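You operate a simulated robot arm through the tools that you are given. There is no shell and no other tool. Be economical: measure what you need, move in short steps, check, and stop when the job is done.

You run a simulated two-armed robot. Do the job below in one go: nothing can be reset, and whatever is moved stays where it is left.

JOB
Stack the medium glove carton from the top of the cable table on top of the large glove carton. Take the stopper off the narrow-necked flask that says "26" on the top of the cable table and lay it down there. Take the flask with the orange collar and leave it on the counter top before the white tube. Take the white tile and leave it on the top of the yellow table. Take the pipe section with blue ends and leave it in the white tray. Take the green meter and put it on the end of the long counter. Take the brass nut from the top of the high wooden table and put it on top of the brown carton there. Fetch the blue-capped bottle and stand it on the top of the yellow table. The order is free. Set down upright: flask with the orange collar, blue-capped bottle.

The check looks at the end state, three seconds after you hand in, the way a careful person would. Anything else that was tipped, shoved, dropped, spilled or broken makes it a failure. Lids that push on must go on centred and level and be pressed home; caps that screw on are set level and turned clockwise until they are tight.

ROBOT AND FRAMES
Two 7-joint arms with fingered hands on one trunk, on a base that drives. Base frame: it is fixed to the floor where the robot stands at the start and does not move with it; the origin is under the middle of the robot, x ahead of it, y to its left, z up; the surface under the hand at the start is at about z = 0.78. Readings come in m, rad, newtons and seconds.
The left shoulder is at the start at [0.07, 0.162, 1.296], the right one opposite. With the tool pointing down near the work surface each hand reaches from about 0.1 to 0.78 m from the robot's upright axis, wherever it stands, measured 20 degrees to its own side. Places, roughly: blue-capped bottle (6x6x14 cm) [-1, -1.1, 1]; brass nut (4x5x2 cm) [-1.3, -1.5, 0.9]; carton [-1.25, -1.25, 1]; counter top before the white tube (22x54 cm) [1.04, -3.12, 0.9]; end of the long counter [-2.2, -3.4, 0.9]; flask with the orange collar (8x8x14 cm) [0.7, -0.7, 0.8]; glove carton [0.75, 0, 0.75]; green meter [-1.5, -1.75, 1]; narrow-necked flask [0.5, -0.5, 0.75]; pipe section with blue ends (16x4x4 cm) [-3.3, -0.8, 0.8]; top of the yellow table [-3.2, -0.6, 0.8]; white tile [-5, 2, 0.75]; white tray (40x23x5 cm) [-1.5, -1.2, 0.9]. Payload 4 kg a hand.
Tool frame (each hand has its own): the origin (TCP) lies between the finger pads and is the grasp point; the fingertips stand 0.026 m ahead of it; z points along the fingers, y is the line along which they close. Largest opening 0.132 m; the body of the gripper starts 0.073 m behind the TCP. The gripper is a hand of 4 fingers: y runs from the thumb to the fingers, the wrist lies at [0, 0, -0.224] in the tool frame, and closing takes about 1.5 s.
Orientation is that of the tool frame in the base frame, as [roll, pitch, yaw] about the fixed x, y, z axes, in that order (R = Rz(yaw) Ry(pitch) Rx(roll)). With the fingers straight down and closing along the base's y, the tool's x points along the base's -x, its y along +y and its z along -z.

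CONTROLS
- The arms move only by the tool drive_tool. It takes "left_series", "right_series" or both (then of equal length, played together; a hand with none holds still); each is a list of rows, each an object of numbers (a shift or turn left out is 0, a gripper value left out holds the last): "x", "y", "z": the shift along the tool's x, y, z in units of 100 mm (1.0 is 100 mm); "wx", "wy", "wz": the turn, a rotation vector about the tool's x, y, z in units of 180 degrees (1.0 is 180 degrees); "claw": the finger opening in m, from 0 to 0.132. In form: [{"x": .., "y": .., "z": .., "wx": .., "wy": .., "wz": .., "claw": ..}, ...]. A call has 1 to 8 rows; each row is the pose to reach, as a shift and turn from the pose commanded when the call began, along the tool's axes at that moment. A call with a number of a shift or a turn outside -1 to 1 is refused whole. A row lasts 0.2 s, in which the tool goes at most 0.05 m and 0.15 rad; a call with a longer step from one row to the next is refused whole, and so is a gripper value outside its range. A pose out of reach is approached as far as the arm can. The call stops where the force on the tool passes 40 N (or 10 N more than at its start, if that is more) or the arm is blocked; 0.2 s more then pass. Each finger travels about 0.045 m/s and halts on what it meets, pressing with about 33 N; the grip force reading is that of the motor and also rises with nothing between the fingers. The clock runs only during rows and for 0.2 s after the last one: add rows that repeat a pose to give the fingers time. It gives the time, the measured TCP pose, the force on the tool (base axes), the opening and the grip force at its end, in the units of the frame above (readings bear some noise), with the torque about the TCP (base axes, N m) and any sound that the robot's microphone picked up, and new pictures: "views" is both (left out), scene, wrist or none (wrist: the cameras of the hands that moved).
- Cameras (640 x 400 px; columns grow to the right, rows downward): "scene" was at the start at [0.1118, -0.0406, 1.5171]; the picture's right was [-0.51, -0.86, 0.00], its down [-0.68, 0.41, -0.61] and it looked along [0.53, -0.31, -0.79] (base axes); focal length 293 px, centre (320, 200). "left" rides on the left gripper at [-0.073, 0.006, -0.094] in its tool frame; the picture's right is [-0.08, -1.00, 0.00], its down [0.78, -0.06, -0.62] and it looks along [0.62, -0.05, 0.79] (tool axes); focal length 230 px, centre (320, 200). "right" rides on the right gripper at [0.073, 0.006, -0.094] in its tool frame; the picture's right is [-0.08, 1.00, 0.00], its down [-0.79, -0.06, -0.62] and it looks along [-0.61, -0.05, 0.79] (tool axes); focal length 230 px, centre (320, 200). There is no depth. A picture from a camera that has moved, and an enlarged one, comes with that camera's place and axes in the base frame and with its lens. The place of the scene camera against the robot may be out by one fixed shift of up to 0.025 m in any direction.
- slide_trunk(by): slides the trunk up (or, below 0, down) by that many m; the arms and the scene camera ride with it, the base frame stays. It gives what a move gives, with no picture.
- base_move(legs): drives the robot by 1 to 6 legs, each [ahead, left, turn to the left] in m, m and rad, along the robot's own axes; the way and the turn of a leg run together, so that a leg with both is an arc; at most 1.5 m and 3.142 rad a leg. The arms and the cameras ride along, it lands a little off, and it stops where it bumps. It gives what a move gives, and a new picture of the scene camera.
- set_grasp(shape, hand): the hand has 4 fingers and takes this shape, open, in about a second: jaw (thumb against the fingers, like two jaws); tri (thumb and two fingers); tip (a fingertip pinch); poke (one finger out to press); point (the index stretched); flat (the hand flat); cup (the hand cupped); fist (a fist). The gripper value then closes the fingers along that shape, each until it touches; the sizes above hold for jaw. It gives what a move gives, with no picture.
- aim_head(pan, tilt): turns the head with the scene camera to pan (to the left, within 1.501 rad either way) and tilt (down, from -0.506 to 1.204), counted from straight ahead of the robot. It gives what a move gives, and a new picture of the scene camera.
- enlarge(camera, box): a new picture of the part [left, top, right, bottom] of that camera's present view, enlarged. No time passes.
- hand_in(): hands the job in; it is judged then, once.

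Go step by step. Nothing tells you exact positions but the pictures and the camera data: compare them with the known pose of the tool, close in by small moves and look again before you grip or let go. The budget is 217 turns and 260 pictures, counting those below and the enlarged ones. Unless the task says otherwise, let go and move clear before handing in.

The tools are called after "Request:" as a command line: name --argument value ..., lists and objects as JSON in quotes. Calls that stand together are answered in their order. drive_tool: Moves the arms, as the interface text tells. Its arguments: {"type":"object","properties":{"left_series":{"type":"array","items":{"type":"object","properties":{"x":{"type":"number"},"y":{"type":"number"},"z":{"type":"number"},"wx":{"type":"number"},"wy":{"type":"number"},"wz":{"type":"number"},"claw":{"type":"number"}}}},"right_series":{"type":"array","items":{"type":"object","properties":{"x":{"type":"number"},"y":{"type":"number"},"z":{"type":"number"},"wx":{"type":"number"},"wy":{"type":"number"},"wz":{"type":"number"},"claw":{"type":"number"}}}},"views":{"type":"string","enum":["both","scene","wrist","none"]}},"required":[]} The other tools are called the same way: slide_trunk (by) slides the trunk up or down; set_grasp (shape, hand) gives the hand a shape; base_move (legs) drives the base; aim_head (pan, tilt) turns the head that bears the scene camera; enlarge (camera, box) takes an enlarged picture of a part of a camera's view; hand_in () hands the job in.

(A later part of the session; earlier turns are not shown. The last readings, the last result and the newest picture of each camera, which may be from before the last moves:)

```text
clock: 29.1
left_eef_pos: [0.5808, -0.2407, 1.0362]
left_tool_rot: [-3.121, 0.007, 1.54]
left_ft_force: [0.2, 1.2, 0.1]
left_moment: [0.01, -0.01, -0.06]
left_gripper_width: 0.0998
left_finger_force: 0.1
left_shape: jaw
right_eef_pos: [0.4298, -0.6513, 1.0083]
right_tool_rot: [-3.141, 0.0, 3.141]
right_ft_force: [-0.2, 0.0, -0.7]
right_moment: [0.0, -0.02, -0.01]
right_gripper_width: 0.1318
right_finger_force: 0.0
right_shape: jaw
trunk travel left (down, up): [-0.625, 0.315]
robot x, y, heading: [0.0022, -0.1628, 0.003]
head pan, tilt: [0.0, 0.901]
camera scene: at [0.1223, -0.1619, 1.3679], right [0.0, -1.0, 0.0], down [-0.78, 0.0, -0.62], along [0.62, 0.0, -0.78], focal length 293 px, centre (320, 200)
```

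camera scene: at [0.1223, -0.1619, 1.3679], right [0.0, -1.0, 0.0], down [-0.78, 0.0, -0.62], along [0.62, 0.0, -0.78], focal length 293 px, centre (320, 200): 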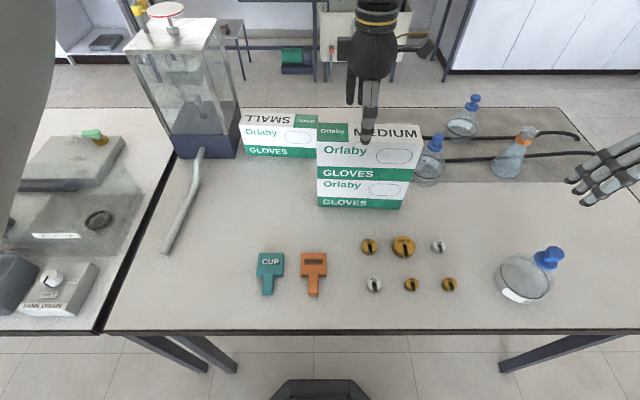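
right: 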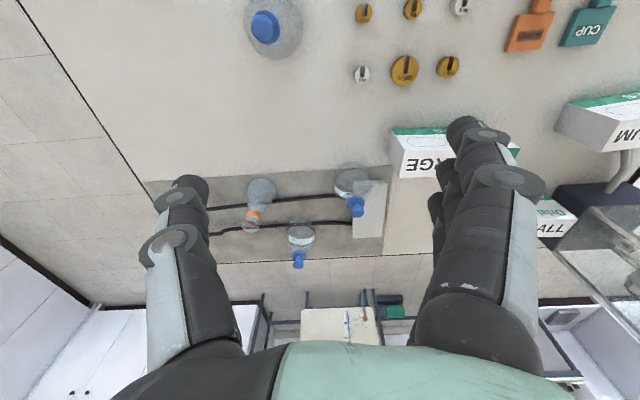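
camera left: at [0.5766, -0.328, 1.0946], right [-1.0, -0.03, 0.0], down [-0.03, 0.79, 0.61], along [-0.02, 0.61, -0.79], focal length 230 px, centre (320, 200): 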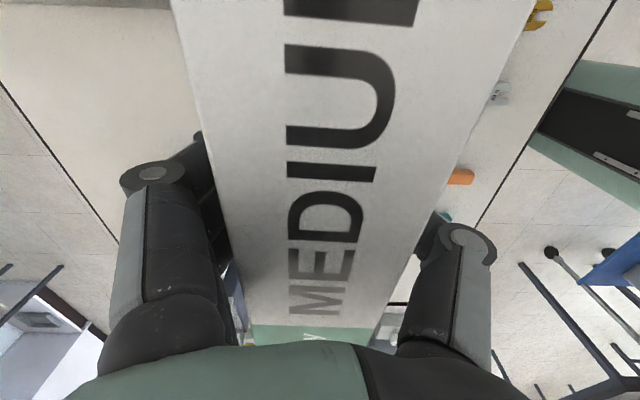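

Stacked well. Now the stopper: I look closely at the near flask on the right to confirm the label.

Request:
enlarge --camera "scene" --box '[480, 235, 580, 315]'

Request:
enlarge --camera "right" --box '[160, 0, 480, 200]'

```text
5.00 times, centred on (530, 275) of scene
camera zoom: at [0.1223, -0.1619, 1.3679], right [0.0, -1.0, 0.0], down [-0.78, 0.0, -0.62], along [0.62, 0.0, -0.78], focal length 1466 px, centre (-730, -175)
```

zoom: 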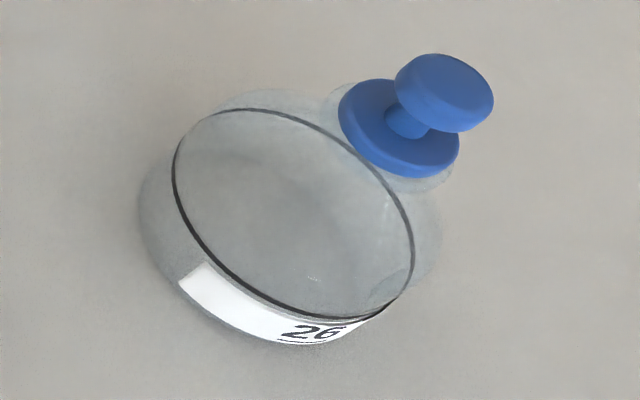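

```text
2.00 times, centred on (320, 100) of right
camera zoom: at [0.3563, -0.6475, 1.1029], right [0.08, 1.0, 0.0], down [0.78, -0.06, 0.62], along [0.61, -0.05, -0.79], focal length 460 px, centre (320, 400)
```

zoom: 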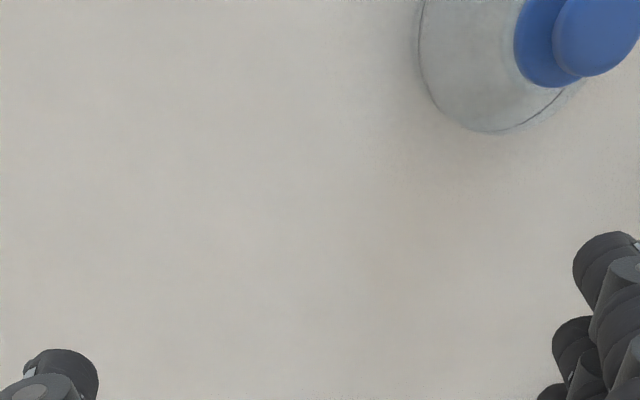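

Label reads "26". I bring the right hand over the stopper at about [0.355, -0.555].

Request:
drive_tool --right_series '[{"x": 0.2, "y": 0.25}, {"x": 0.4, "y": 0.5}, {"x": 0.6, "y": 0.75}, {"x": 0.75, "y": 0.96}, {"x": 0.75, "y": 0.96}]'

```text
clock: 30.3
left_eef_pos: [0.582, -0.2432, 1.0413]
left_tool_rot: [-3.129, 0.012, 1.54]
left_ft_force: [-0.2, -0.1, -0.1]
left_moment: [0.03, -0.01, 0.01]
left_gripper_width: 0.0997
left_finger_force: 0.1
left_shape: jaw
right_eef_pos: [0.352, -0.5572, 1.0069]
right_tool_rot: [-3.142, -0.001, 3.14]
right_ft_force: [-0.1, 0.6, 0.6]
right_moment: [0.07, 0.04, -0.03]
right_gripper_width: 0.1319
right_finger_force: 0.0
right_shape: jaw
trunk travel left (down, up): [-0.625, 0.315]
robot x, y, heading: [-0.0014, -0.1612, -0.003]
head pan, tilt: [0.0, 0.901]
camera scene: at [0.1232, -0.1626, 1.3678], right [0.0, -1.0, 0.0], down [-0.78, 0.0, -0.62], along [0.62, 0.0, -0.78], focal length 293 px, centre (320, 200)
camera right: at [0.279, -0.5533, 1.1018], right [0.08, 1.0, 0.0], down [0.79, -0.06, 0.62], along [0.61, -0.05, -0.79], focal length 230 px, centre (320, 200)
```

scene: 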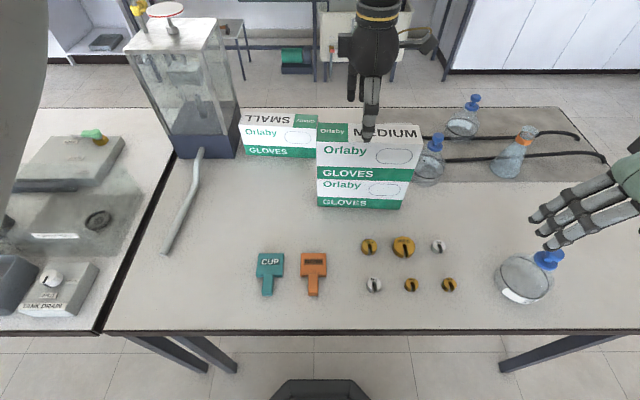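
right: 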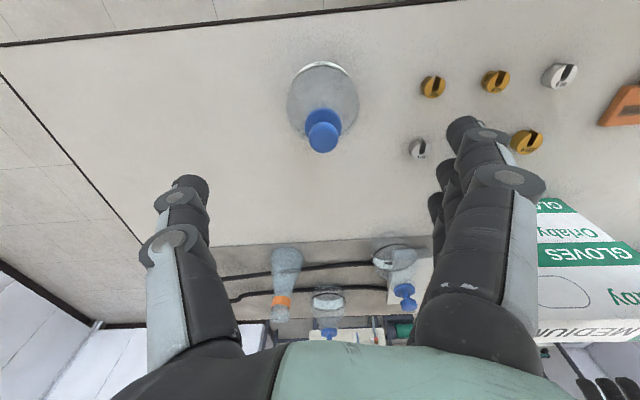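

The knob is at about [0.362, -0.558, 0.90]. I descend to straddle it.

Request:
drive_tool --right_series '[{"x": -0.1, "z": 0.2, "claw": 0.1}, {"x": -0.1, "z": 0.4, "claw": 0.08}, {"x": -0.1, "z": 0.6, "claw": 0.07}, {"x": -0.1, "z": 0.7, "claw": 0.07}, {"x": -0.1, "z": 0.7, "claw": 0.07}]' --views "wrist"

```text
clock: 31.5
left_eef_pos: [0.5821, -0.2433, 1.0468]
left_tool_rot: [-3.134, 0.015, 1.538]
left_ft_force: [0.0, 0.0, -1.2]
left_moment: [0.02, 0.0, -0.03]
left_gripper_width: 0.0996
left_finger_force: 0.2
left_shape: jaw
right_eef_pos: [0.363, -0.5563, 0.9382]
right_tool_rot: [3.141, 0.0, 3.139]
right_ft_force: [-0.3, -0.7, 0.0]
right_moment: [-0.04, 0.0, -0.01]
right_gripper_width: 0.071
right_finger_force: 0.0
right_shape: jaw
trunk travel left (down, up): [-0.625, 0.315]
robot x, y, heading: [0.0041, -0.1625, 0.0]
head pan, tilt: [0.0, 0.901]
camera right: at [0.2909, -0.5512, 1.0323], right [0.08, 1.0, 0.0], down [0.78, -0.06, 0.62], along [0.61, -0.05, -0.79], focal length 230 px, centre (320, 200)
```

right: 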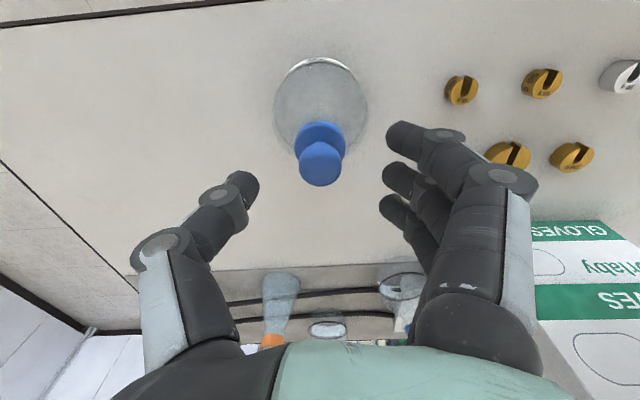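

Request:
drive_tool --right_series '[{"z": 0.15}, {"z": 0.3}, {"z": 0.32, "claw": 0.05}, {"z": 0.32, "claw": 0.03}, {"z": 0.32, "claw": 0.02}, {"z": 0.32, "claw": 0.02}, {"z": 0.32, "claw": 0.02}, {"z": 0.32, "claw": 0.02}]'

```text
clock: 33.3
left_eef_pos: [0.5823, -0.2434, 1.0491]
left_tool_rot: [-3.138, 0.016, 1.538]
left_ft_force: [-0.4, 0.5, 0.4]
left_moment: [0.0, 0.0, -0.04]
left_gripper_width: 0.0998
left_finger_force: 0.1
left_shape: jaw
right_eef_pos: [0.3642, -0.5555, 0.9057]
right_tool_rot: [-3.139, -0.001, 3.14]
right_ft_force: [0.0, -1.7, 3.9]
right_moment: [-0.09, -0.03, -0.01]
right_gripper_width: 0.0164
right_finger_force: 33.0
right_shape: jaw
trunk travel left (down, up): [-0.625, 0.315]
robot x, y, heading: [-0.0032, -0.1575, -0.001]
head pan, tilt: [0.0, 0.901]
heard: snap
camera scene: at [0.1223, -0.1621, 1.368], right [0.0, -1.0, 0.0], down [-0.78, 0.0, -0.62], along [0.62, 0.0, -0.78], focal length 293 px, centre (320, 200)
camera right: at [0.2918, -0.5511, 1.0002], right [0.08, 1.0, 0.0], down [0.78, -0.06, 0.62], along [0.62, -0.05, -0.79], focal length 230 px, centre (320, 200)
```

scene: 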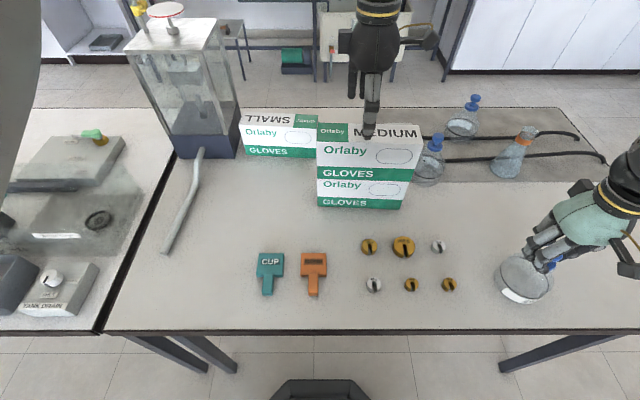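
right: 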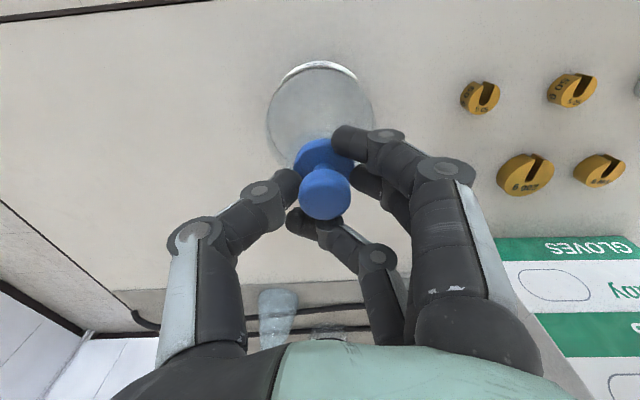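

The fingers closed on the stem and a "snap" was heard; I check closely before pulling.

Request:
enlarge --camera "scene" --box '[480, 225, 600, 320]'

Request:
enlarge --camera "right" --box '[230, 50, 430, 250]'

```text
4.21 times, centred on (540, 272) of scene
camera zoom: at [0.1223, -0.1621, 1.368], right [0.0, -1.0, 0.0], down [-0.78, 0.0, -0.62], along [0.62, 0.0, -0.78], focal length 1234 px, centre (-606, -105)
```

zoom: 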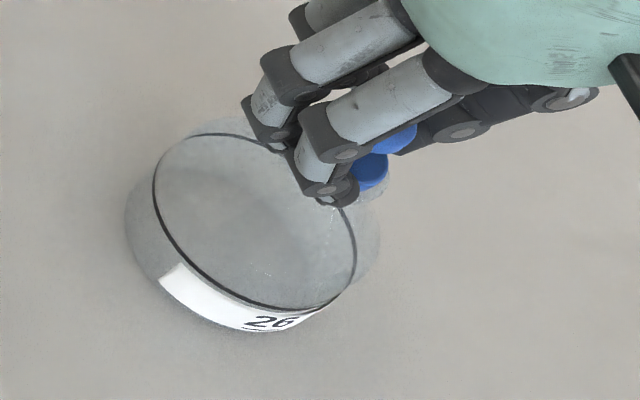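

```text
2.00 times, centred on (330, 150) of right
camera zoom: at [0.2918, -0.5511, 1.0002], right [0.08, 1.0, 0.0], down [0.78, -0.06, 0.62], along [0.62, -0.05, -0.79], focal length 460 px, centre (300, 300)
```

zoom: 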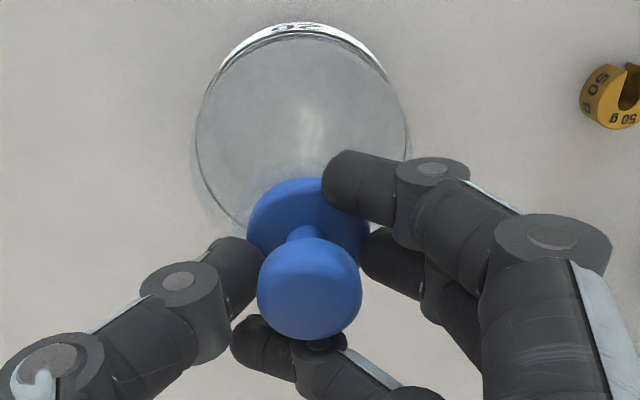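

The flask looks whole; the snap was probably the stopper breaking loose. I pull up gently.

Request:
drive_tool --right_series '[{"z": -0.05}, {"z": -0.1}, {"z": -0.15}, {"z": -0.2}, {"z": -0.2}]'

```text
clock: 34.5
left_eef_pos: [0.5834, -0.2429, 1.0497]
left_tool_rot: [-3.14, 0.016, 1.541]
left_ft_force: [0.1, -1.0, 0.5]
left_moment: [-0.01, 0.01, 0.0]
left_gripper_width: 0.0997
left_finger_force: 0.1
left_shape: jaw
right_eef_pos: [0.365, -0.5569, 0.9259]
right_tool_rot: [3.14, 0.0, 3.141]
right_ft_force: [-0.1, 0.9, -1.6]
right_moment: [-0.02, -0.01, 0.02]
right_gripper_width: 0.0142
right_finger_force: 33.3
right_shape: jaw
trunk travel left (down, up): [-0.625, 0.315]
robot x, y, heading: [-0.0039, -0.1613, -0.004]
head pan, tilt: [0.0, 0.901]
camera scene: at [0.1226, -0.1621, 1.3679], right [0.0, -1.0, 0.0], down [-0.78, 0.0, -0.62], along [0.62, 0.0, -0.78], focal length 293 px, centre (320, 200)
camera right: at [0.2924, -0.5521, 1.0206], right [0.08, 1.0, 0.0], down [0.78, -0.06, 0.62], along [0.61, -0.05, -0.79], focal length 230 px, centre (320, 200)
```

scene: 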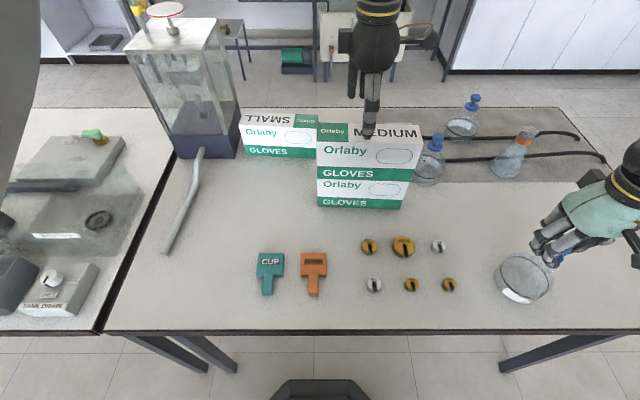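
right: 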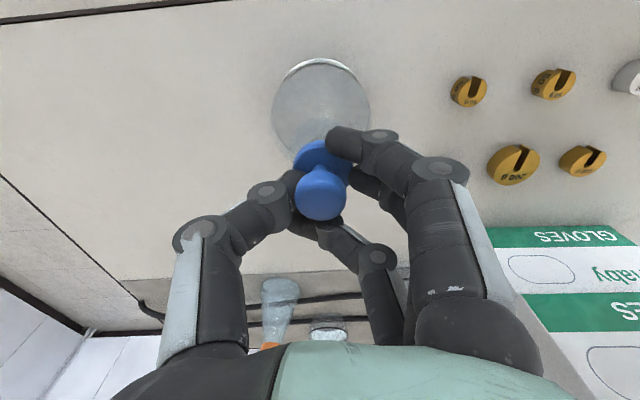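

The stopper slides out freely. I lift it clear and carry it to the empty spot near [0.46, -0.63].

Request:
drive_tool --right_series '[{"z": -0.3}, {"z": -0.6}, {"z": -0.8}, {"x": -0.3, "y": -0.2, "z": -0.8}, {"x": -0.6, "y": -0.4, "z": -0.8}, {"x": -0.9, "y": -0.7, "z": -0.8}, {"x": -0.9, "y": -0.7, "z": -0.8}]' --views "scene"

Request:
drive_tool --right_series '[{"wy": 0.04}, {"wy": 0.08}, {"wy": 0.12}, {"wy": 0.16}, {"wy": 0.2}, {"wy": 0.24}, {"wy": 0.24}]'

```text
clock: 36.1
left_eef_pos: [0.5822, -0.2437, 1.0496]
left_tool_rot: [-3.14, 0.015, 1.539]
left_ft_force: [-0.1, -0.2, 0.0]
left_moment: [0.01, 0.02, 0.01]
left_gripper_width: 0.0999
left_finger_force: 0.1
left_shape: jaw
right_eef_pos: [0.4554, -0.6272, 1.0084]
right_tool_rot: [3.141, 0.0, 3.14]
right_ft_force: [0.3, 0.2, 0.7]
right_moment: [0.01, -0.03, -0.01]
right_gripper_width: 0.0137
right_finger_force: 33.5
right_shape: jaw
trunk travel left (down, up): [-0.625, 0.315]
robot x, y, heading: [-0.0015, -0.1601, 0.003]
head pan, tilt: [0.0, 0.901]
camera scene: at [0.1221, -0.1621, 1.3679], right [0.0, -1.0, 0.0], down [-0.78, 0.0, -0.62], along [0.62, 0.0, -0.78], focal length 293 px, centre (320, 200)
```

scene: 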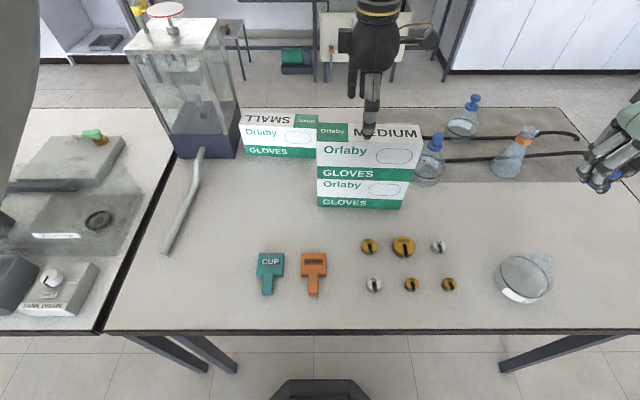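

```text
clock: 37.7
left_eef_pos: [0.5828, -0.2425, 1.0488]
left_tool_rot: [-3.141, 0.016, 1.539]
left_ft_force: [-0.1, -0.7, -0.4]
left_moment: [0.02, -0.01, 0.01]
left_gripper_width: 0.0998
left_finger_force: 0.0
left_shape: jaw
right_eef_pos: [0.348, -0.6157, 0.9257]
right_tool_rot: [-3.141, -0.752, 3.139]
right_ft_force: [-0.5, -0.7, 1.6]
right_moment: [0.02, 0.0, -0.02]
right_gripper_width: 0.0138
right_finger_force: 32.6
right_shape: jaw
right hand out of reach, approached as far as the arm can: row 4, 5, 6, 7
trunk travel left (down, up): [-0.625, 0.315]
robot x, y, heading: [0.0029, -0.1593, -0.002]
head pan, tilt: [0.0, 0.901]
camera scene: at [0.1221, -0.1618, 1.368], right [0.0, -1.0, 0.0], down [-0.78, 0.0, -0.62], along [0.62, 0.0, -0.78], focal length 293 px, centre (320, 200)
camera right: at [0.3594, -0.6104, 1.0452], right [0.06, 1.0, -0.05], down [0.99, -0.06, -0.08], along [-0.09, -0.05, -0.99], focal length 230 px, centre (320, 200)
```

scene: 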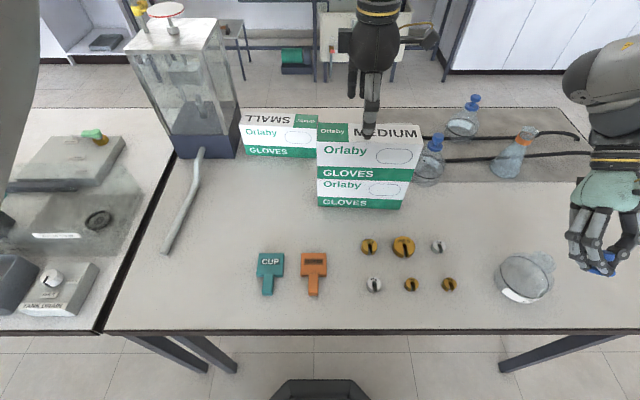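
right: 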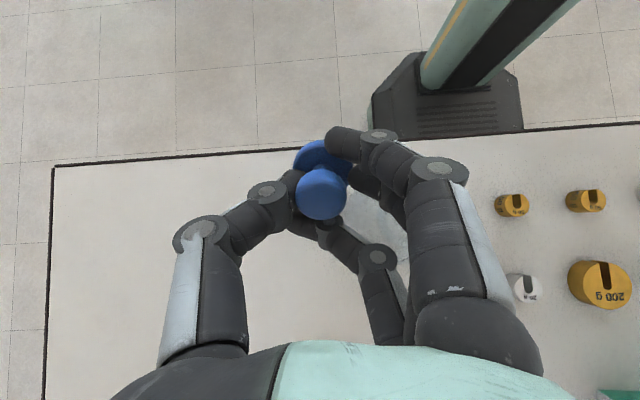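

The tilt dragged the hand close to the flask; I back off the tilt a little and move forward and to the right.

Request:
drive_tool --right_series '[{"x": -0.05, "y": -0.1, "z": -0.25, "wy": -0.02}, {"x": -0.2, "y": -0.2, "z": -0.4, "wy": -0.04}, {"x": -0.35, "y": -0.3, "z": -0.55, "wy": -0.08}, {"x": -0.44, "y": -0.3, "z": -0.7, "wy": -0.1}, {"x": -0.44, "y": -0.3, "z": -0.7, "wy": -0.1}]'

```text
clock: 38.9
left_eef_pos: [0.583, -0.2427, 1.0486]
left_tool_rot: [-3.139, 0.014, 1.539]
left_ft_force: [0.5, 0.3, 0.1]
left_moment: [0.0, 0.02, 0.04]
left_gripper_width: 0.0995
left_finger_force: 0.0
left_shape: jaw
right_eef_pos: [0.4348, -0.6458, 0.9422]
right_tool_rot: [3.141, -0.44, 3.141]
right_ft_force: [0.0, 0.6, -1.1]
right_moment: [-0.04, 0.01, 0.02]
right_gripper_width: 0.0137
right_finger_force: 33.1
right_shape: jaw
right hand out of reach, approached as far as the arm can: row 1
trunk travel left (down, up): [-0.625, 0.315]
robot x, y, heading: [-0.0019, -0.157, -0.006]
head pan, tilt: [0.0, 0.901]
camera scene: at [0.1231, -0.1622, 1.3678], right [0.0, -1.0, 0.0], down [-0.78, 0.0, -0.62], along [0.62, 0.0, -0.78], focal length 293 px, centre (320, 200)
camera right: at [0.4086, -0.6407, 1.06], right [0.07, 1.0, -0.03], down [0.97, -0.06, 0.22], along [0.22, -0.05, -0.97], focal length 230 px, centre (320, 200)
```

scene: 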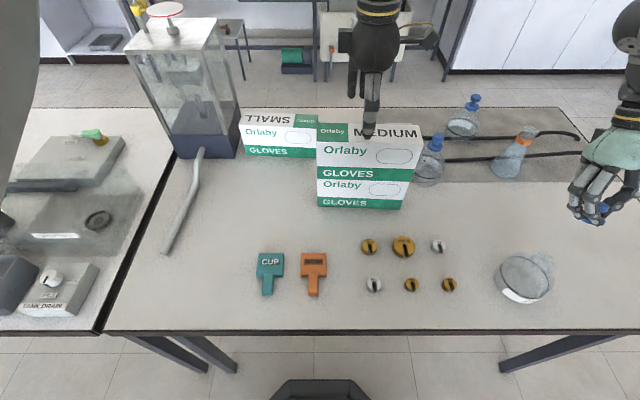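
right: 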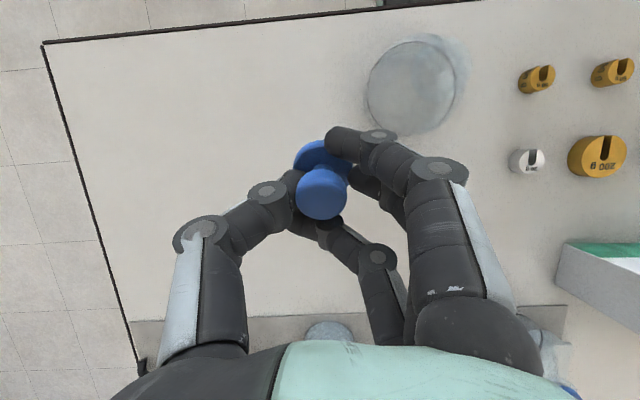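

Request:
drive_tool --right_series '[{"x": -0.1, "z": 0.21}, {"x": -0.2, "z": 0.42}, {"x": -0.3, "z": 0.64}, {"x": -0.36, "z": 0.76}, {"x": -0.36, "z": 0.76}]'

```text
clock: 40.1
left_eef_pos: [0.5813, -0.2434, 1.0489]
left_tool_rot: [-3.139, 0.016, 1.54]
left_ft_force: [0.3, -1.0, 0.1]
left_moment: [-0.01, -0.03, -0.02]
left_gripper_width: 0.0997
left_finger_force: 0.0
left_shape: jaw
right_eef_pos: [0.4361, -0.6447, 0.8602]
right_tool_rot: [3.141, -0.441, 3.14]
right_ft_force: [0.2, 0.1, 0.2]
right_moment: [-0.02, 0.02, 0.0]
right_gripper_width: 0.0139
right_finger_force: 33.2
right_shape: jaw
trunk travel left (down, up): [-0.625, 0.315]
robot x, y, heading: [0.0007, -0.1586, -0.004]
head pan, tilt: [0.0, 0.901]
camera scene: at [0.1224, -0.1619, 1.3679], right [0.0, -1.0, 0.0], down [-0.78, 0.0, -0.62], along [0.62, 0.0, -0.78], focal length 293 px, centre (320, 200)
camera right: at [0.4096, -0.6401, 0.9774], right [0.07, 1.0, -0.03], down [0.97, -0.06, 0.22], along [0.22, -0.05, -0.97], focal length 230 px, centre (320, 200)
```

scene: 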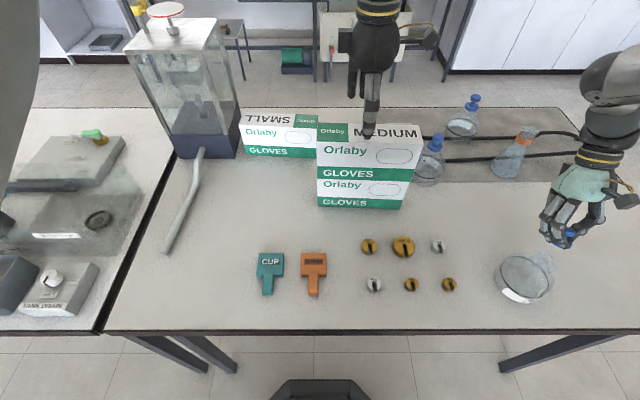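
right: 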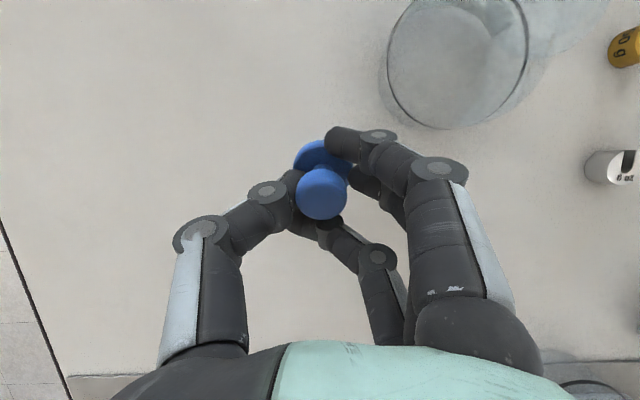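

Request:
drive_tool --right_series '[{"x": -0.04, "y": -0.15, "z": 0.09}, {"x": -0.085, "y": -0.3, "z": 0.18}, {"x": -0.107, "y": -0.3, "z": 0.226}, {"x": -0.107, "y": -0.3, "z": 0.226}]' --views "none"

Request:
drive_tool --right_series '[{"x": -0.021, "z": 0.045}, {"x": -0.043, "z": 0.09}, {"x": -0.064, "z": 0.135}, {"x": -0.064, "z": 0.135}]'

```text
clock: 41.1
left_eef_pos: [0.5834, -0.2432, 1.0487]
left_tool_rot: [-3.14, 0.016, 1.541]
left_ft_force: [-0.8, -0.7, -0.3]
left_moment: [-0.01, 0.0, 0.01]
left_gripper_width: 0.0999
left_finger_force: 0.0
left_shape: jaw
right_eef_pos: [0.4363, -0.6756, 0.835]
right_tool_rot: [3.141, -0.439, 3.14]
right_ft_force: [-0.8, 0.1, 0.0]
right_moment: [0.01, 0.0, 0.0]
right_gripper_width: 0.0135
right_finger_force: 33.3
right_shape: jaw
trunk travel left (down, up): [-0.625, 0.315]
robot x, y, heading: [-0.0023, -0.16, -0.006]
head pan, tilt: [0.0, 0.901]
```

```text
clock: 42.1
left_eef_pos: [0.583, -0.2439, 1.0499]
left_tool_rot: [-3.14, 0.016, 1.541]
left_ft_force: [0.2, -0.1, -0.1]
left_moment: [0.01, 0.02, 0.01]
left_gripper_width: 0.0996
left_finger_force: 0.0
left_shape: jaw
right_eef_pos: [0.4371, -0.675, 0.8209]
right_tool_rot: [3.141, -0.439, 3.14]
right_ft_force: [0.1, -0.4, -0.6]
right_moment: [-0.01, -0.06, 0.03]
right_gripper_width: 0.0137
right_finger_force: 32.2
right_shape: jaw
trunk travel left (down, up): [-0.625, 0.315]
robot x, y, heading: [-0.0009, -0.1573, -0.002]
head pan, tilt: [0.0, 0.901]
camera scene: at [0.1227, -0.162, 1.3679], right [0.0, -1.0, 0.0], down [-0.78, 0.0, -0.62], along [0.62, 0.0, -0.78], focal length 293 px, centre (320, 200)
camera right: at [0.4111, -0.6707, 0.9376], right [0.07, 1.0, -0.03], down [0.97, -0.06, 0.22], along [0.22, -0.05, -0.97], focal length 230 px, centre (320, 200)
```

scene: 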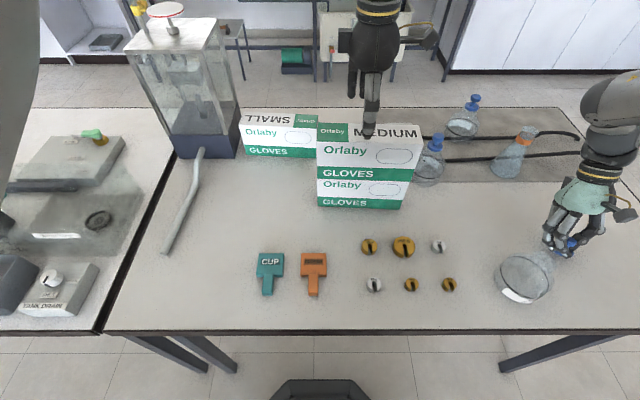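
right: 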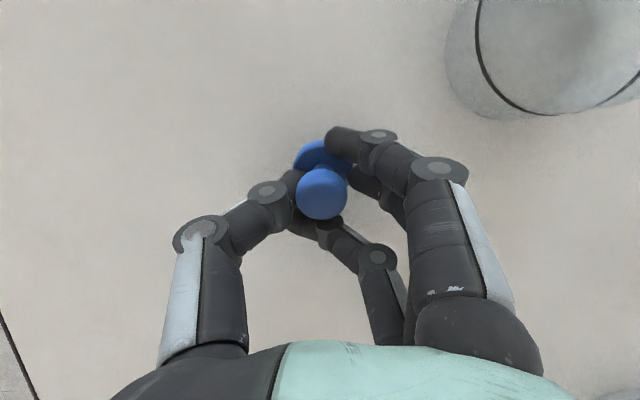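

Request:
drive_tool --right_series '[{"x": -0.021, "z": 0.045}, {"x": -0.043, "z": 0.09}, {"x": -0.043, "z": 0.09}]' --views "none"

Request:
drive_tool --right_series '[{"x": -0.021, "z": 0.045}, {"x": -0.043, "z": 0.09}, {"x": -0.043, "z": 0.09}]' --views "wrist"

```text
clock: 42.9
left_eef_pos: [0.583, -0.2429, 1.0494]
left_tool_rot: [-3.14, 0.015, 1.538]
left_ft_force: [0.2, -0.1, 0.4]
left_moment: [0.06, -0.01, 0.03]
left_gripper_width: 0.0996
left_finger_force: 0.1
left_shape: jaw
right_eef_pos: [0.4359, -0.6754, 0.8126]
right_tool_rot: [-3.141, -0.439, 3.14]
right_ft_force: [-0.6, -1.3, 7.3]
right_moment: [-0.05, 0.03, 0.03]
right_gripper_width: 0.0136
right_finger_force: 32.5
right_shape: jaw
trunk travel left (down, up): [-0.625, 0.315]
robot x, y, heading: [0.0018, -0.1599, 0.001]
head pan, tilt: [0.0, 0.901]
```

```text
clock: 43.5
left_eef_pos: [0.5824, -0.2403, 1.0502]
left_tool_rot: [-3.141, 0.02, 1.54]
left_ft_force: [0.1, -0.7, 0.2]
left_moment: [0.0, 0.03, 0.01]
left_gripper_width: 0.0995
left_finger_force: 0.0
left_shape: jaw
right_eef_pos: [0.4331, -0.6763, 0.8071]
right_tool_rot: [-3.131, -0.442, 3.124]
right_ft_force: [-11.4, 0.6, 29.4]
right_moment: [-0.24, 0.25, -0.08]
right_gripper_width: 0.0136
right_finger_force: 32.7
right_shape: jaw
trunk travel left (down, up): [-0.625, 0.315]
robot x, y, heading: [-0.0025, -0.1591, -0.003]
head pan, tilt: [0.0, 0.901]
stopped in row 3 (right hand): the force on the tool passed its limit at 42 N (the readings are from after the stop); the commanded pose is now the measured one
camera right: at [0.4081, -0.6699, 0.9241], right [0.08, 1.0, -0.04], down [0.97, -0.07, 0.22], along [0.22, -0.06, -0.97], focal length 230 px, centre (320, 200)
```

right: 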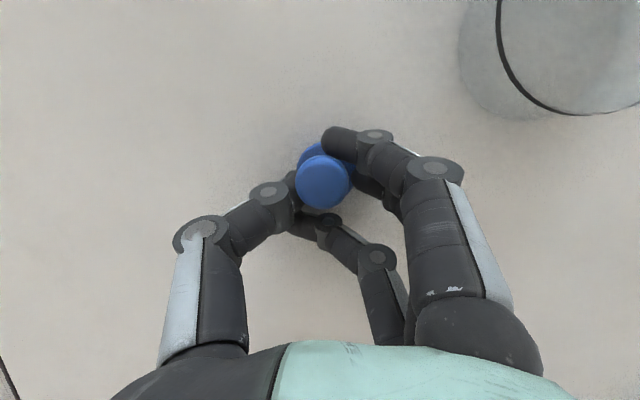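

Contact with the table. I ease up 4 mm and open gently.

Request:
drive_tool --right_series '[{"x": 0.017, "z": -0.036}, {"x": 0.017, "z": -0.036, "claw": 0.025}, {"x": 0.017, "z": -0.036, "claw": 0.035}, {"x": 0.017, "z": -0.036, "claw": 0.05}, {"x": 0.017, "z": -0.036, "claw": 0.06}, {"x": 0.017, "z": -0.036, "claw": 0.06}]'

```text
clock: 44.9
left_eef_pos: [0.5821, -0.2426, 1.0512]
left_tool_rot: [-3.141, 0.02, 1.54]
left_ft_force: [0.2, -0.4, -0.2]
left_moment: [-0.02, 0.02, 0.05]
left_gripper_width: 0.1
left_finger_force: 0.0
left_shape: jaw
right_eef_pos: [0.4342, -0.676, 0.8091]
right_tool_rot: [-3.132, -0.439, 3.131]
right_ft_force: [1.2, -5.1, 15.4]
right_moment: [0.07, -0.29, -0.07]
right_gripper_width: 0.0562
right_finger_force: 0.1
right_shape: jaw
trunk travel left (down, up): [-0.625, 0.315]
robot x, y, heading: [-0.0036, -0.1579, -0.005]
head pan, tilt: [0.0, 0.901]
camera scene: at [0.1211, -0.1613, 1.3681], right [0.0, -1.0, 0.0], down [-0.78, 0.0, -0.62], along [0.62, 0.0, -0.78], focal length 293 px, centre (320, 200)
camera right: at [0.4093, -0.6709, 0.926], right [0.08, 1.0, -0.04], down [0.97, -0.07, 0.22], along [0.22, -0.06, -0.97], focal length 230 px, centre (320, 200)
```

scene: 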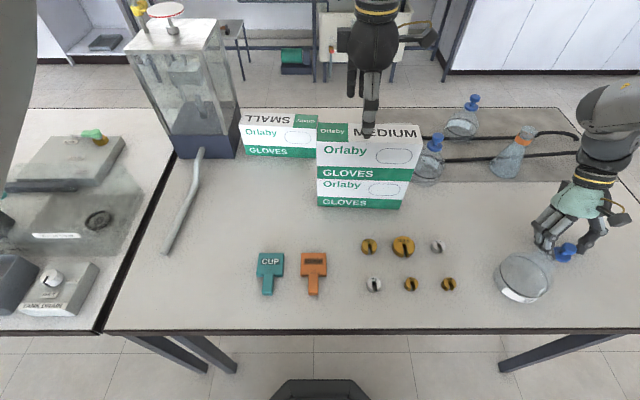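
right: 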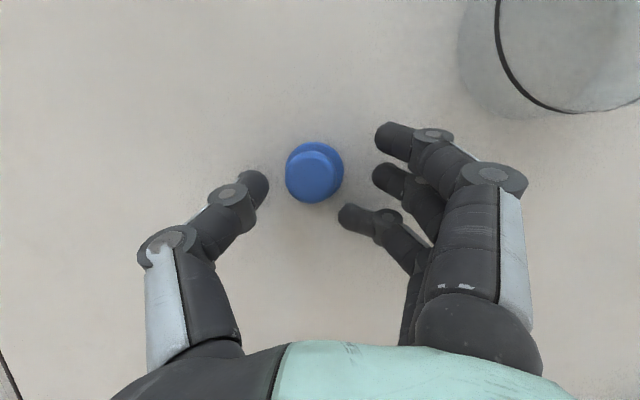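

The stopper rests on the table. I withdraw the hand upward.

Request:
drive_tool --right_series '[{"z": -0.25}, {"z": -0.5}, {"z": -0.75, "claw": 0.1}, {"z": -1.0, "claw": 0.132}]' --views "wrist"

Request:
enlarge --camera "scene" --box '[480, 225, 620, 320]'

```text
clock: 45.9
left_eef_pos: [0.5842, -0.242, 1.0493]
left_tool_rot: [-3.14, 0.021, 1.54]
left_ft_force: [0.2, -0.4, -0.5]
left_moment: [0.03, 0.01, 0.01]
left_gripper_width: 0.0999
left_finger_force: 0.0
left_shape: jaw
right_eef_pos: [0.4797, -0.675, 0.8965]
right_tool_rot: [-3.134, -0.443, 3.132]
right_ft_force: [-0.3, 0.6, 1.3]
right_moment: [-0.01, 0.02, 0.0]
right_gripper_width: 0.1099
right_finger_force: 0.0
right_shape: jaw
trunk travel left (down, up): [-0.625, 0.315]
robot x, y, heading: [-0.0022, -0.1613, -0.006]
head pan, tilt: [0.0, 0.901]
camera right: at [0.4546, -0.6704, 1.0137], right [0.08, 1.0, -0.04], down [0.97, -0.07, 0.22], along [0.22, -0.06, -0.97], focal length 230 px, centre (320, 200)
```

right: 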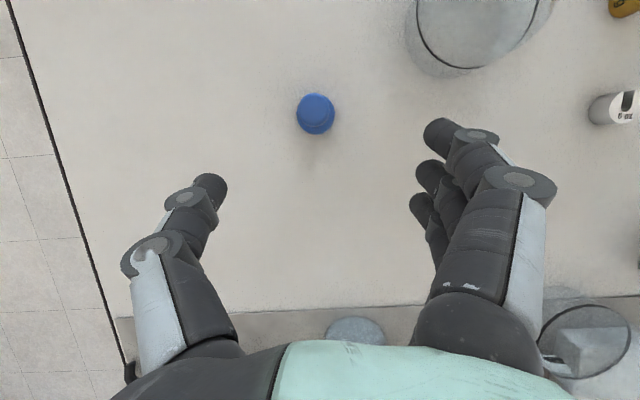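

```text
4.21 times, centred on (550, 272) of scene
camera zoom: at [0.1231, -0.1619, 1.3678], right [0.0, -1.0, 0.0], down [-0.78, 0.0, -0.62], along [0.62, 0.0, -0.78], focal length 1234 px, centre (-648, -105)
```

zoom: 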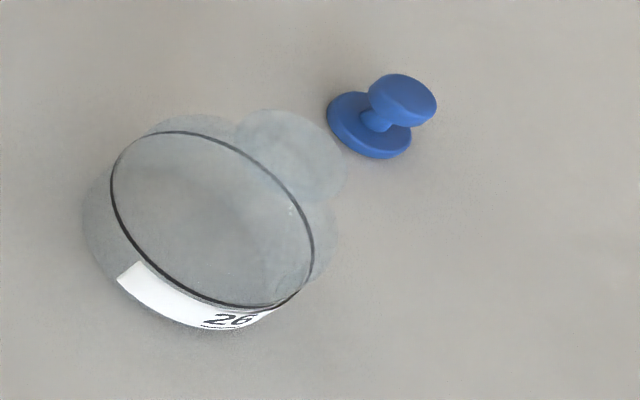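

I want to verify the stopper is whole and the flask mouth open; I enlarge both.

Request:
enlarge --camera "scene" --box '[530, 230, 590, 270]'

Request:
enlarge --camera "right" --box '[270, 70, 370, 150]'

```text
10.00 times, centred on (560, 250) of scene
camera zoom: at [0.1231, -0.1619, 1.3678], right [0.0, -1.0, 0.0], down [-0.78, 0.0, -0.62], along [0.62, 0.0, -0.78], focal length 2932 px, centre (-2080, -300)
```

zoom: 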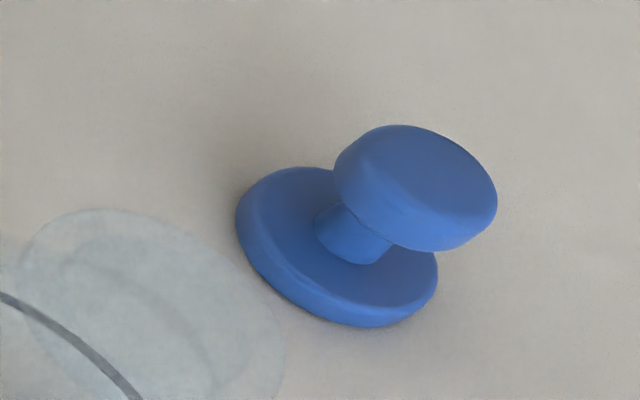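

```text
5.00 times, centred on (320, 110) of right
camera zoom: at [0.4546, -0.6704, 1.0137], right [0.08, 1.0, -0.04], down [0.97, -0.07, 0.22], along [0.22, -0.06, -0.97], focal length 1150 px, centre (320, 650)
```

zoom: 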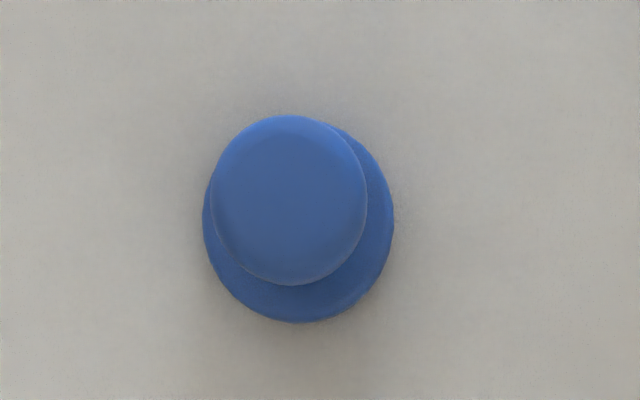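

The stopper is whole, and the flask is open. Next is the orange-collar flask: I straighten the right hand, raise it, and shift the base right.

Request:
drive_tool --right_series '[{"z": -0.3, "wy": -0.04}, {"z": -0.6, "wy": -0.08}, {"z": -0.9, "wy": -0.12}, {"z": -1.0, "wy": -0.141}, {"z": -1.0, "wy": -0.141}]' --views "none"

Request:
base_move --legs '[[0, -0.35, 0]]'

Request:
enlarge --camera "right" --box '[0, 0, 640, 400]'

```text
clock: 47.1
left_eef_pos: [0.5844, -0.2435, 1.0487]
left_tool_rot: [-3.141, 0.019, 1.54]
left_ft_force: [0.3, 1.0, 0.8]
left_moment: [0.0, 0.01, 0.01]
left_gripper_width: 0.0996
left_finger_force: 0.1
left_shape: jaw
right_eef_pos: [0.5222, -0.6763, 0.9891]
right_tool_rot: [-3.137, 0.002, 3.132]
right_ft_force: [-0.5, -0.2, 0.7]
right_moment: [-0.05, -0.02, 0.03]
right_gripper_width: 0.1317
right_finger_force: 0.0
right_shape: jaw
trunk travel left (down, up): [-0.625, 0.315]
robot x, y, heading: [0.0029, -0.1567, -0.002]
head pan, tilt: [0.0, 0.901]
```

```text
clock: 49.4
left_eef_pos: [0.5832, -0.5899, 1.0502]
left_tool_rot: [-3.139, 0.019, 1.546]
left_ft_force: [0.2, -0.7, -0.4]
left_moment: [-0.02, -0.04, -0.02]
left_gripper_width: 0.0998
left_finger_force: 0.0
left_shape: jaw
right_eef_pos: [0.5246, -1.0249, 0.9887]
right_tool_rot: [-3.134, 0.003, 3.14]
right_ft_force: [0.3, 0.0, 0.4]
right_moment: [-0.01, -0.02, -0.01]
right_gripper_width: 0.132
right_finger_force: 0.1
right_shape: jaw
trunk travel left (down, up): [-0.625, 0.315]
robot x, y, heading: [-0.0032, -0.5171, 0.002]
head pan, tilt: [0.0, 0.901]
camera scene: at [0.1223, -0.5125, 1.3679], right [0.0, -1.0, 0.0], down [-0.78, 0.0, -0.62], along [0.62, 0.0, -0.78], focal length 293 px, centre (320, 200)
```

scene: 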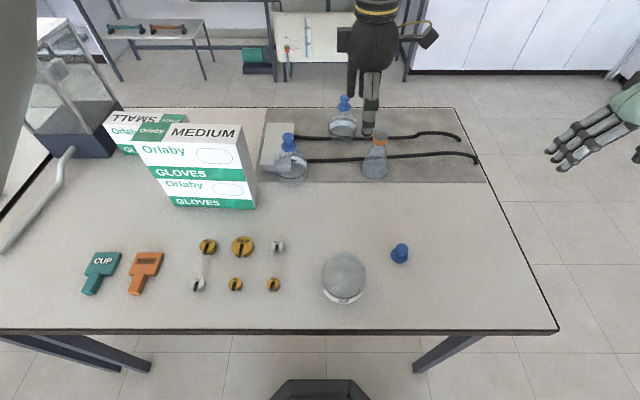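

```text
1.00 times, centred on (320, 200) of right (not enlarged: the box is as wide or as high as the picture)
camera zoom: at [0.4508, -1.0187, 1.0832], right [0.08, 1.0, -0.01], down [0.78, -0.06, 0.62], along [0.62, -0.05, -0.79], focal length 230 px, centre (320, 200)
```

zoom: 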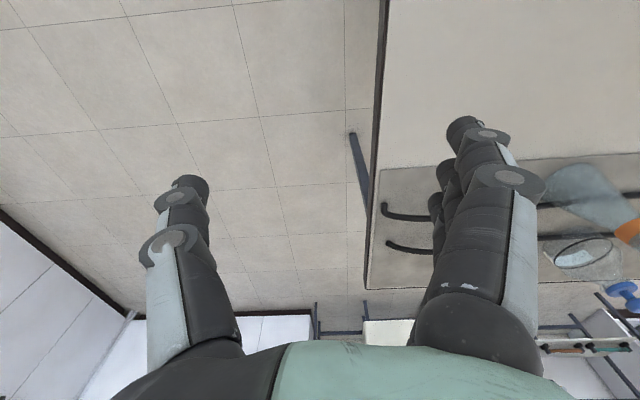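

The flask stands near [0.67, -0.655]. I move the left hand out of the way and bring the right hand over.

Request:
drive_tool --left_series '[{"x": 0.2, "y": -0.25, "z": -0.2}, {"x": 0.4, "y": -0.5, "z": -0.4}, {"x": 0.6, "y": -0.75, "z": -0.6}, {"x": 0.8, "y": -1.0, "z": -0.8}]' --right_series '[{"y": 0.25}, {"y": 0.5}, {"y": 0.75}, {"y": 1.0}]' --views "none"

Request:
drive_tool --right_series '[{"y": 0.25, "z": -0.15}, {"y": 0.5, "z": -0.3}, {"y": 0.75, "z": -0.5}, {"y": 1.0, "z": -0.5}]' --views "none"

Request:
drive_tool --right_series '[{"y": 0.25, "x": -0.1}, {"y": 0.5, "x": -0.2}, {"y": 0.75, "x": -0.3}, {"y": 1.0, "x": -0.4}]' --views "none"

Request:
drive_tool --right_series '[{"y": 0.2, "x": -0.2}, {"y": 0.4, "x": -0.4}, {"y": 0.6, "x": -0.6}, {"y": 0.6, "x": -0.6}]'

```text
clock: 50.4
left_eef_pos: [0.4839, -0.506, 1.1327]
left_tool_rot: [3.141, 0.023, 1.546]
left_ft_force: [-0.2, 0.3, 0.5]
left_moment: [-0.05, 0.01, 0.03]
left_gripper_width: 0.0997
left_finger_force: 0.1
left_shape: jaw
right_eef_pos: [0.5241, -0.9226, 0.989]
right_tool_rot: [-3.133, 0.004, 3.14]
right_ft_force: [0.4, 0.0, -0.5]
right_moment: [0.0, -0.03, -0.01]
right_gripper_width: 0.1318
right_finger_force: 0.1
right_shape: jaw
trunk travel left (down, up): [-0.625, 0.315]
robot x, y, heading: [0.0001, -0.5114, 0.003]
head pan, tilt: [0.0, 0.901]
```

```text
clock: 51.4
left_eef_pos: [0.4857, -0.5085, 1.1303]
left_tool_rot: [-3.141, 0.021, 1.547]
left_ft_force: [0.1, 0.9, 0.0]
left_moment: [-0.01, 0.01, 0.02]
left_gripper_width: 0.1
left_finger_force: 0.2
left_shape: jaw
right_eef_pos: [0.5266, -0.8237, 1.0377]
right_tool_rot: [-3.134, -0.001, 3.138]
right_ft_force: [-0.1, 0.0, -0.7]
right_moment: [0.0, -0.02, -0.01]
right_gripper_width: 0.132
right_finger_force: 0.0
right_shape: jaw
trunk travel left (down, up): [-0.625, 0.315]
robot x, y, heading: [-0.0011, -0.5098, 0.004]
head pan, tilt: [0.0, 0.901]
```

```text
clock: 52.4
left_eef_pos: [0.4857, -0.5087, 1.1287]
left_tool_rot: [-3.138, 0.02, 1.546]
left_ft_force: [-0.2, 0.6, -0.4]
left_moment: [0.01, 0.02, -0.02]
left_gripper_width: 0.1001
left_finger_force: 0.1
left_shape: jaw
right_eef_pos: [0.548, -0.7373, 1.0298]
right_tool_rot: [-3.139, 0.007, 3.138]
right_ft_force: [0.1, -0.1, -0.6]
right_moment: [-0.04, -0.02, 0.01]
right_gripper_width: 0.1315
right_finger_force: 0.1
right_shape: jaw
right hand out of reach, approached as far as the arm can: row 4
trunk travel left (down, up): [-0.625, 0.315]
robot x, y, heading: [-0.0004, -0.5071, -0.002]
head pan, tilt: [0.0, 0.901]
```

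```text
clock: 53.4
left_eef_pos: [0.4864, -0.5087, 1.1302]
left_tool_rot: [-3.138, 0.018, 1.545]
left_ft_force: [-0.2, 0.2, -0.1]
left_moment: [0.01, 0.03, 0.0]
left_gripper_width: 0.0999
left_finger_force: 0.1
left_shape: jaw
right_eef_pos: [0.5502, -0.7276, 1.0086]
right_tool_rot: [3.141, 0.006, 3.139]
right_ft_force: [0.0, -0.4, 0.1]
right_moment: [0.0, -0.02, 0.0]
right_gripper_width: 0.1317
right_finger_force: 0.1
right_shape: jaw
right hand out of reach, approached as far as the arm can: row 1, 2, 3, 4
trunk travel left (down, up): [-0.625, 0.315]
robot x, y, heading: [-0.0015, -0.5119, 0.003]
head pan, tilt: [0.0, 0.901]
camera scene: at [0.1223, -0.5127, 1.3679], right [0.0, -1.0, 0.0], down [-0.78, 0.0, -0.62], along [0.62, 0.0, -0.78], focal length 293 px, centre (320, 200)
camera right: at [0.4771, -0.7227, 1.1035], right [0.08, 1.0, 0.0], down [0.78, -0.06, 0.62], along [0.62, -0.05, -0.78], focal length 230 px, centre (320, 200)
```

scene: 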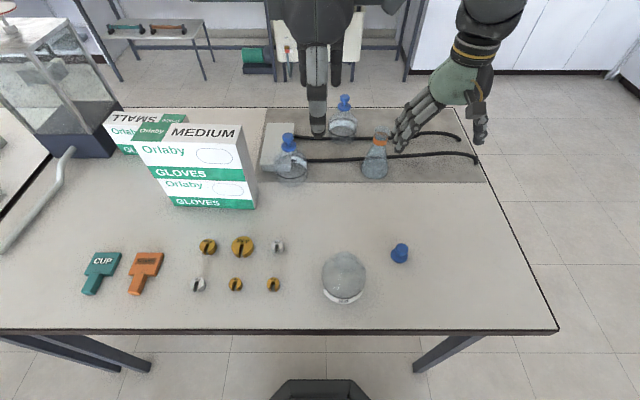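
right: 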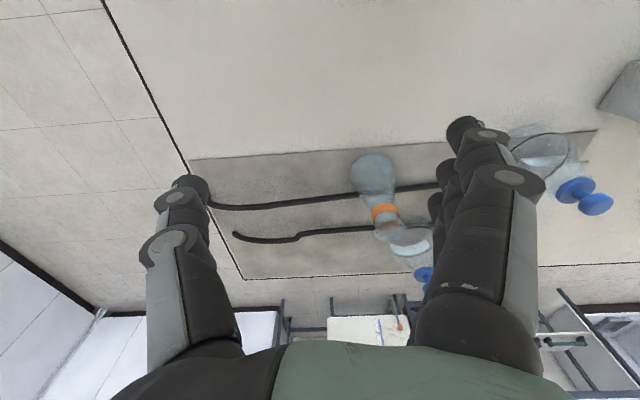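

The right arm is at its limit; I drive the base 10 cm forward and 8 cm left so that the flask lies better in reach.

Request:
base_move --legs '[[0.1, 0.08, 0]]'

Request:
enlarge --camera "right" --box '[0, 0, 640, 400]'

```text
clock: 54.7
left_eef_pos: [0.5857, -0.4286, 1.1307]
left_tool_rot: [3.141, 0.019, 1.547]
left_ft_force: [0.0, -0.3, -0.4]
left_moment: [-0.02, 0.0, 0.0]
left_gripper_width: 0.0998
left_finger_force: 0.0
left_shape: jaw
right_eef_pos: [0.6494, -0.6469, 1.0101]
right_tool_rot: [-3.139, 0.008, 3.14]
right_ft_force: [0.3, 0.8, 0.3]
right_moment: [0.0, 0.0, -0.02]
right_gripper_width: 0.132
right_finger_force: 0.1
right_shape: jaw
trunk travel left (down, up): [-0.625, 0.315]
robot x, y, heading: [0.099, -0.4277, 0.006]
head pan, tilt: [0.0, 0.901]
camera scene: at [0.222, -0.4327, 1.368], right [0.0, -1.0, 0.0], down [-0.78, 0.0, -0.62], along [0.62, 0.0, -0.78], focal length 293 px, centre (320, 200)
```

scene: 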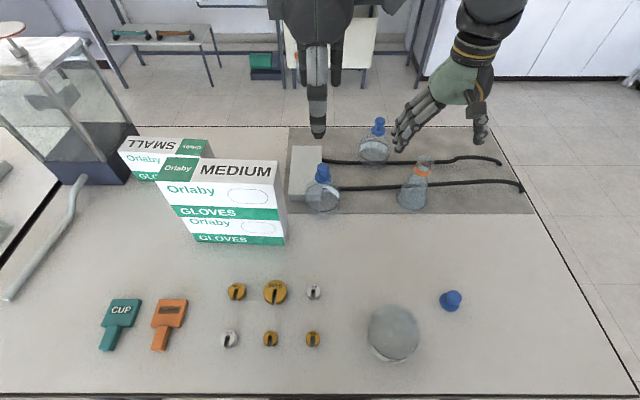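

```text
1.00 times, centred on (320, 200) of right (not enlarged: the box is as wide or as high as the picture)
camera zoom: at [0.5772, -0.6425, 1.104], right [0.08, 1.0, 0.0], down [0.78, -0.06, 0.62], along [0.62, -0.05, -0.78], focal length 230 px, centre (320, 200)
```

zoom: 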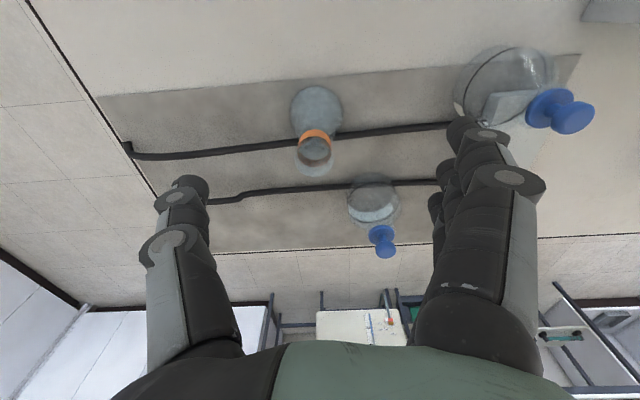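

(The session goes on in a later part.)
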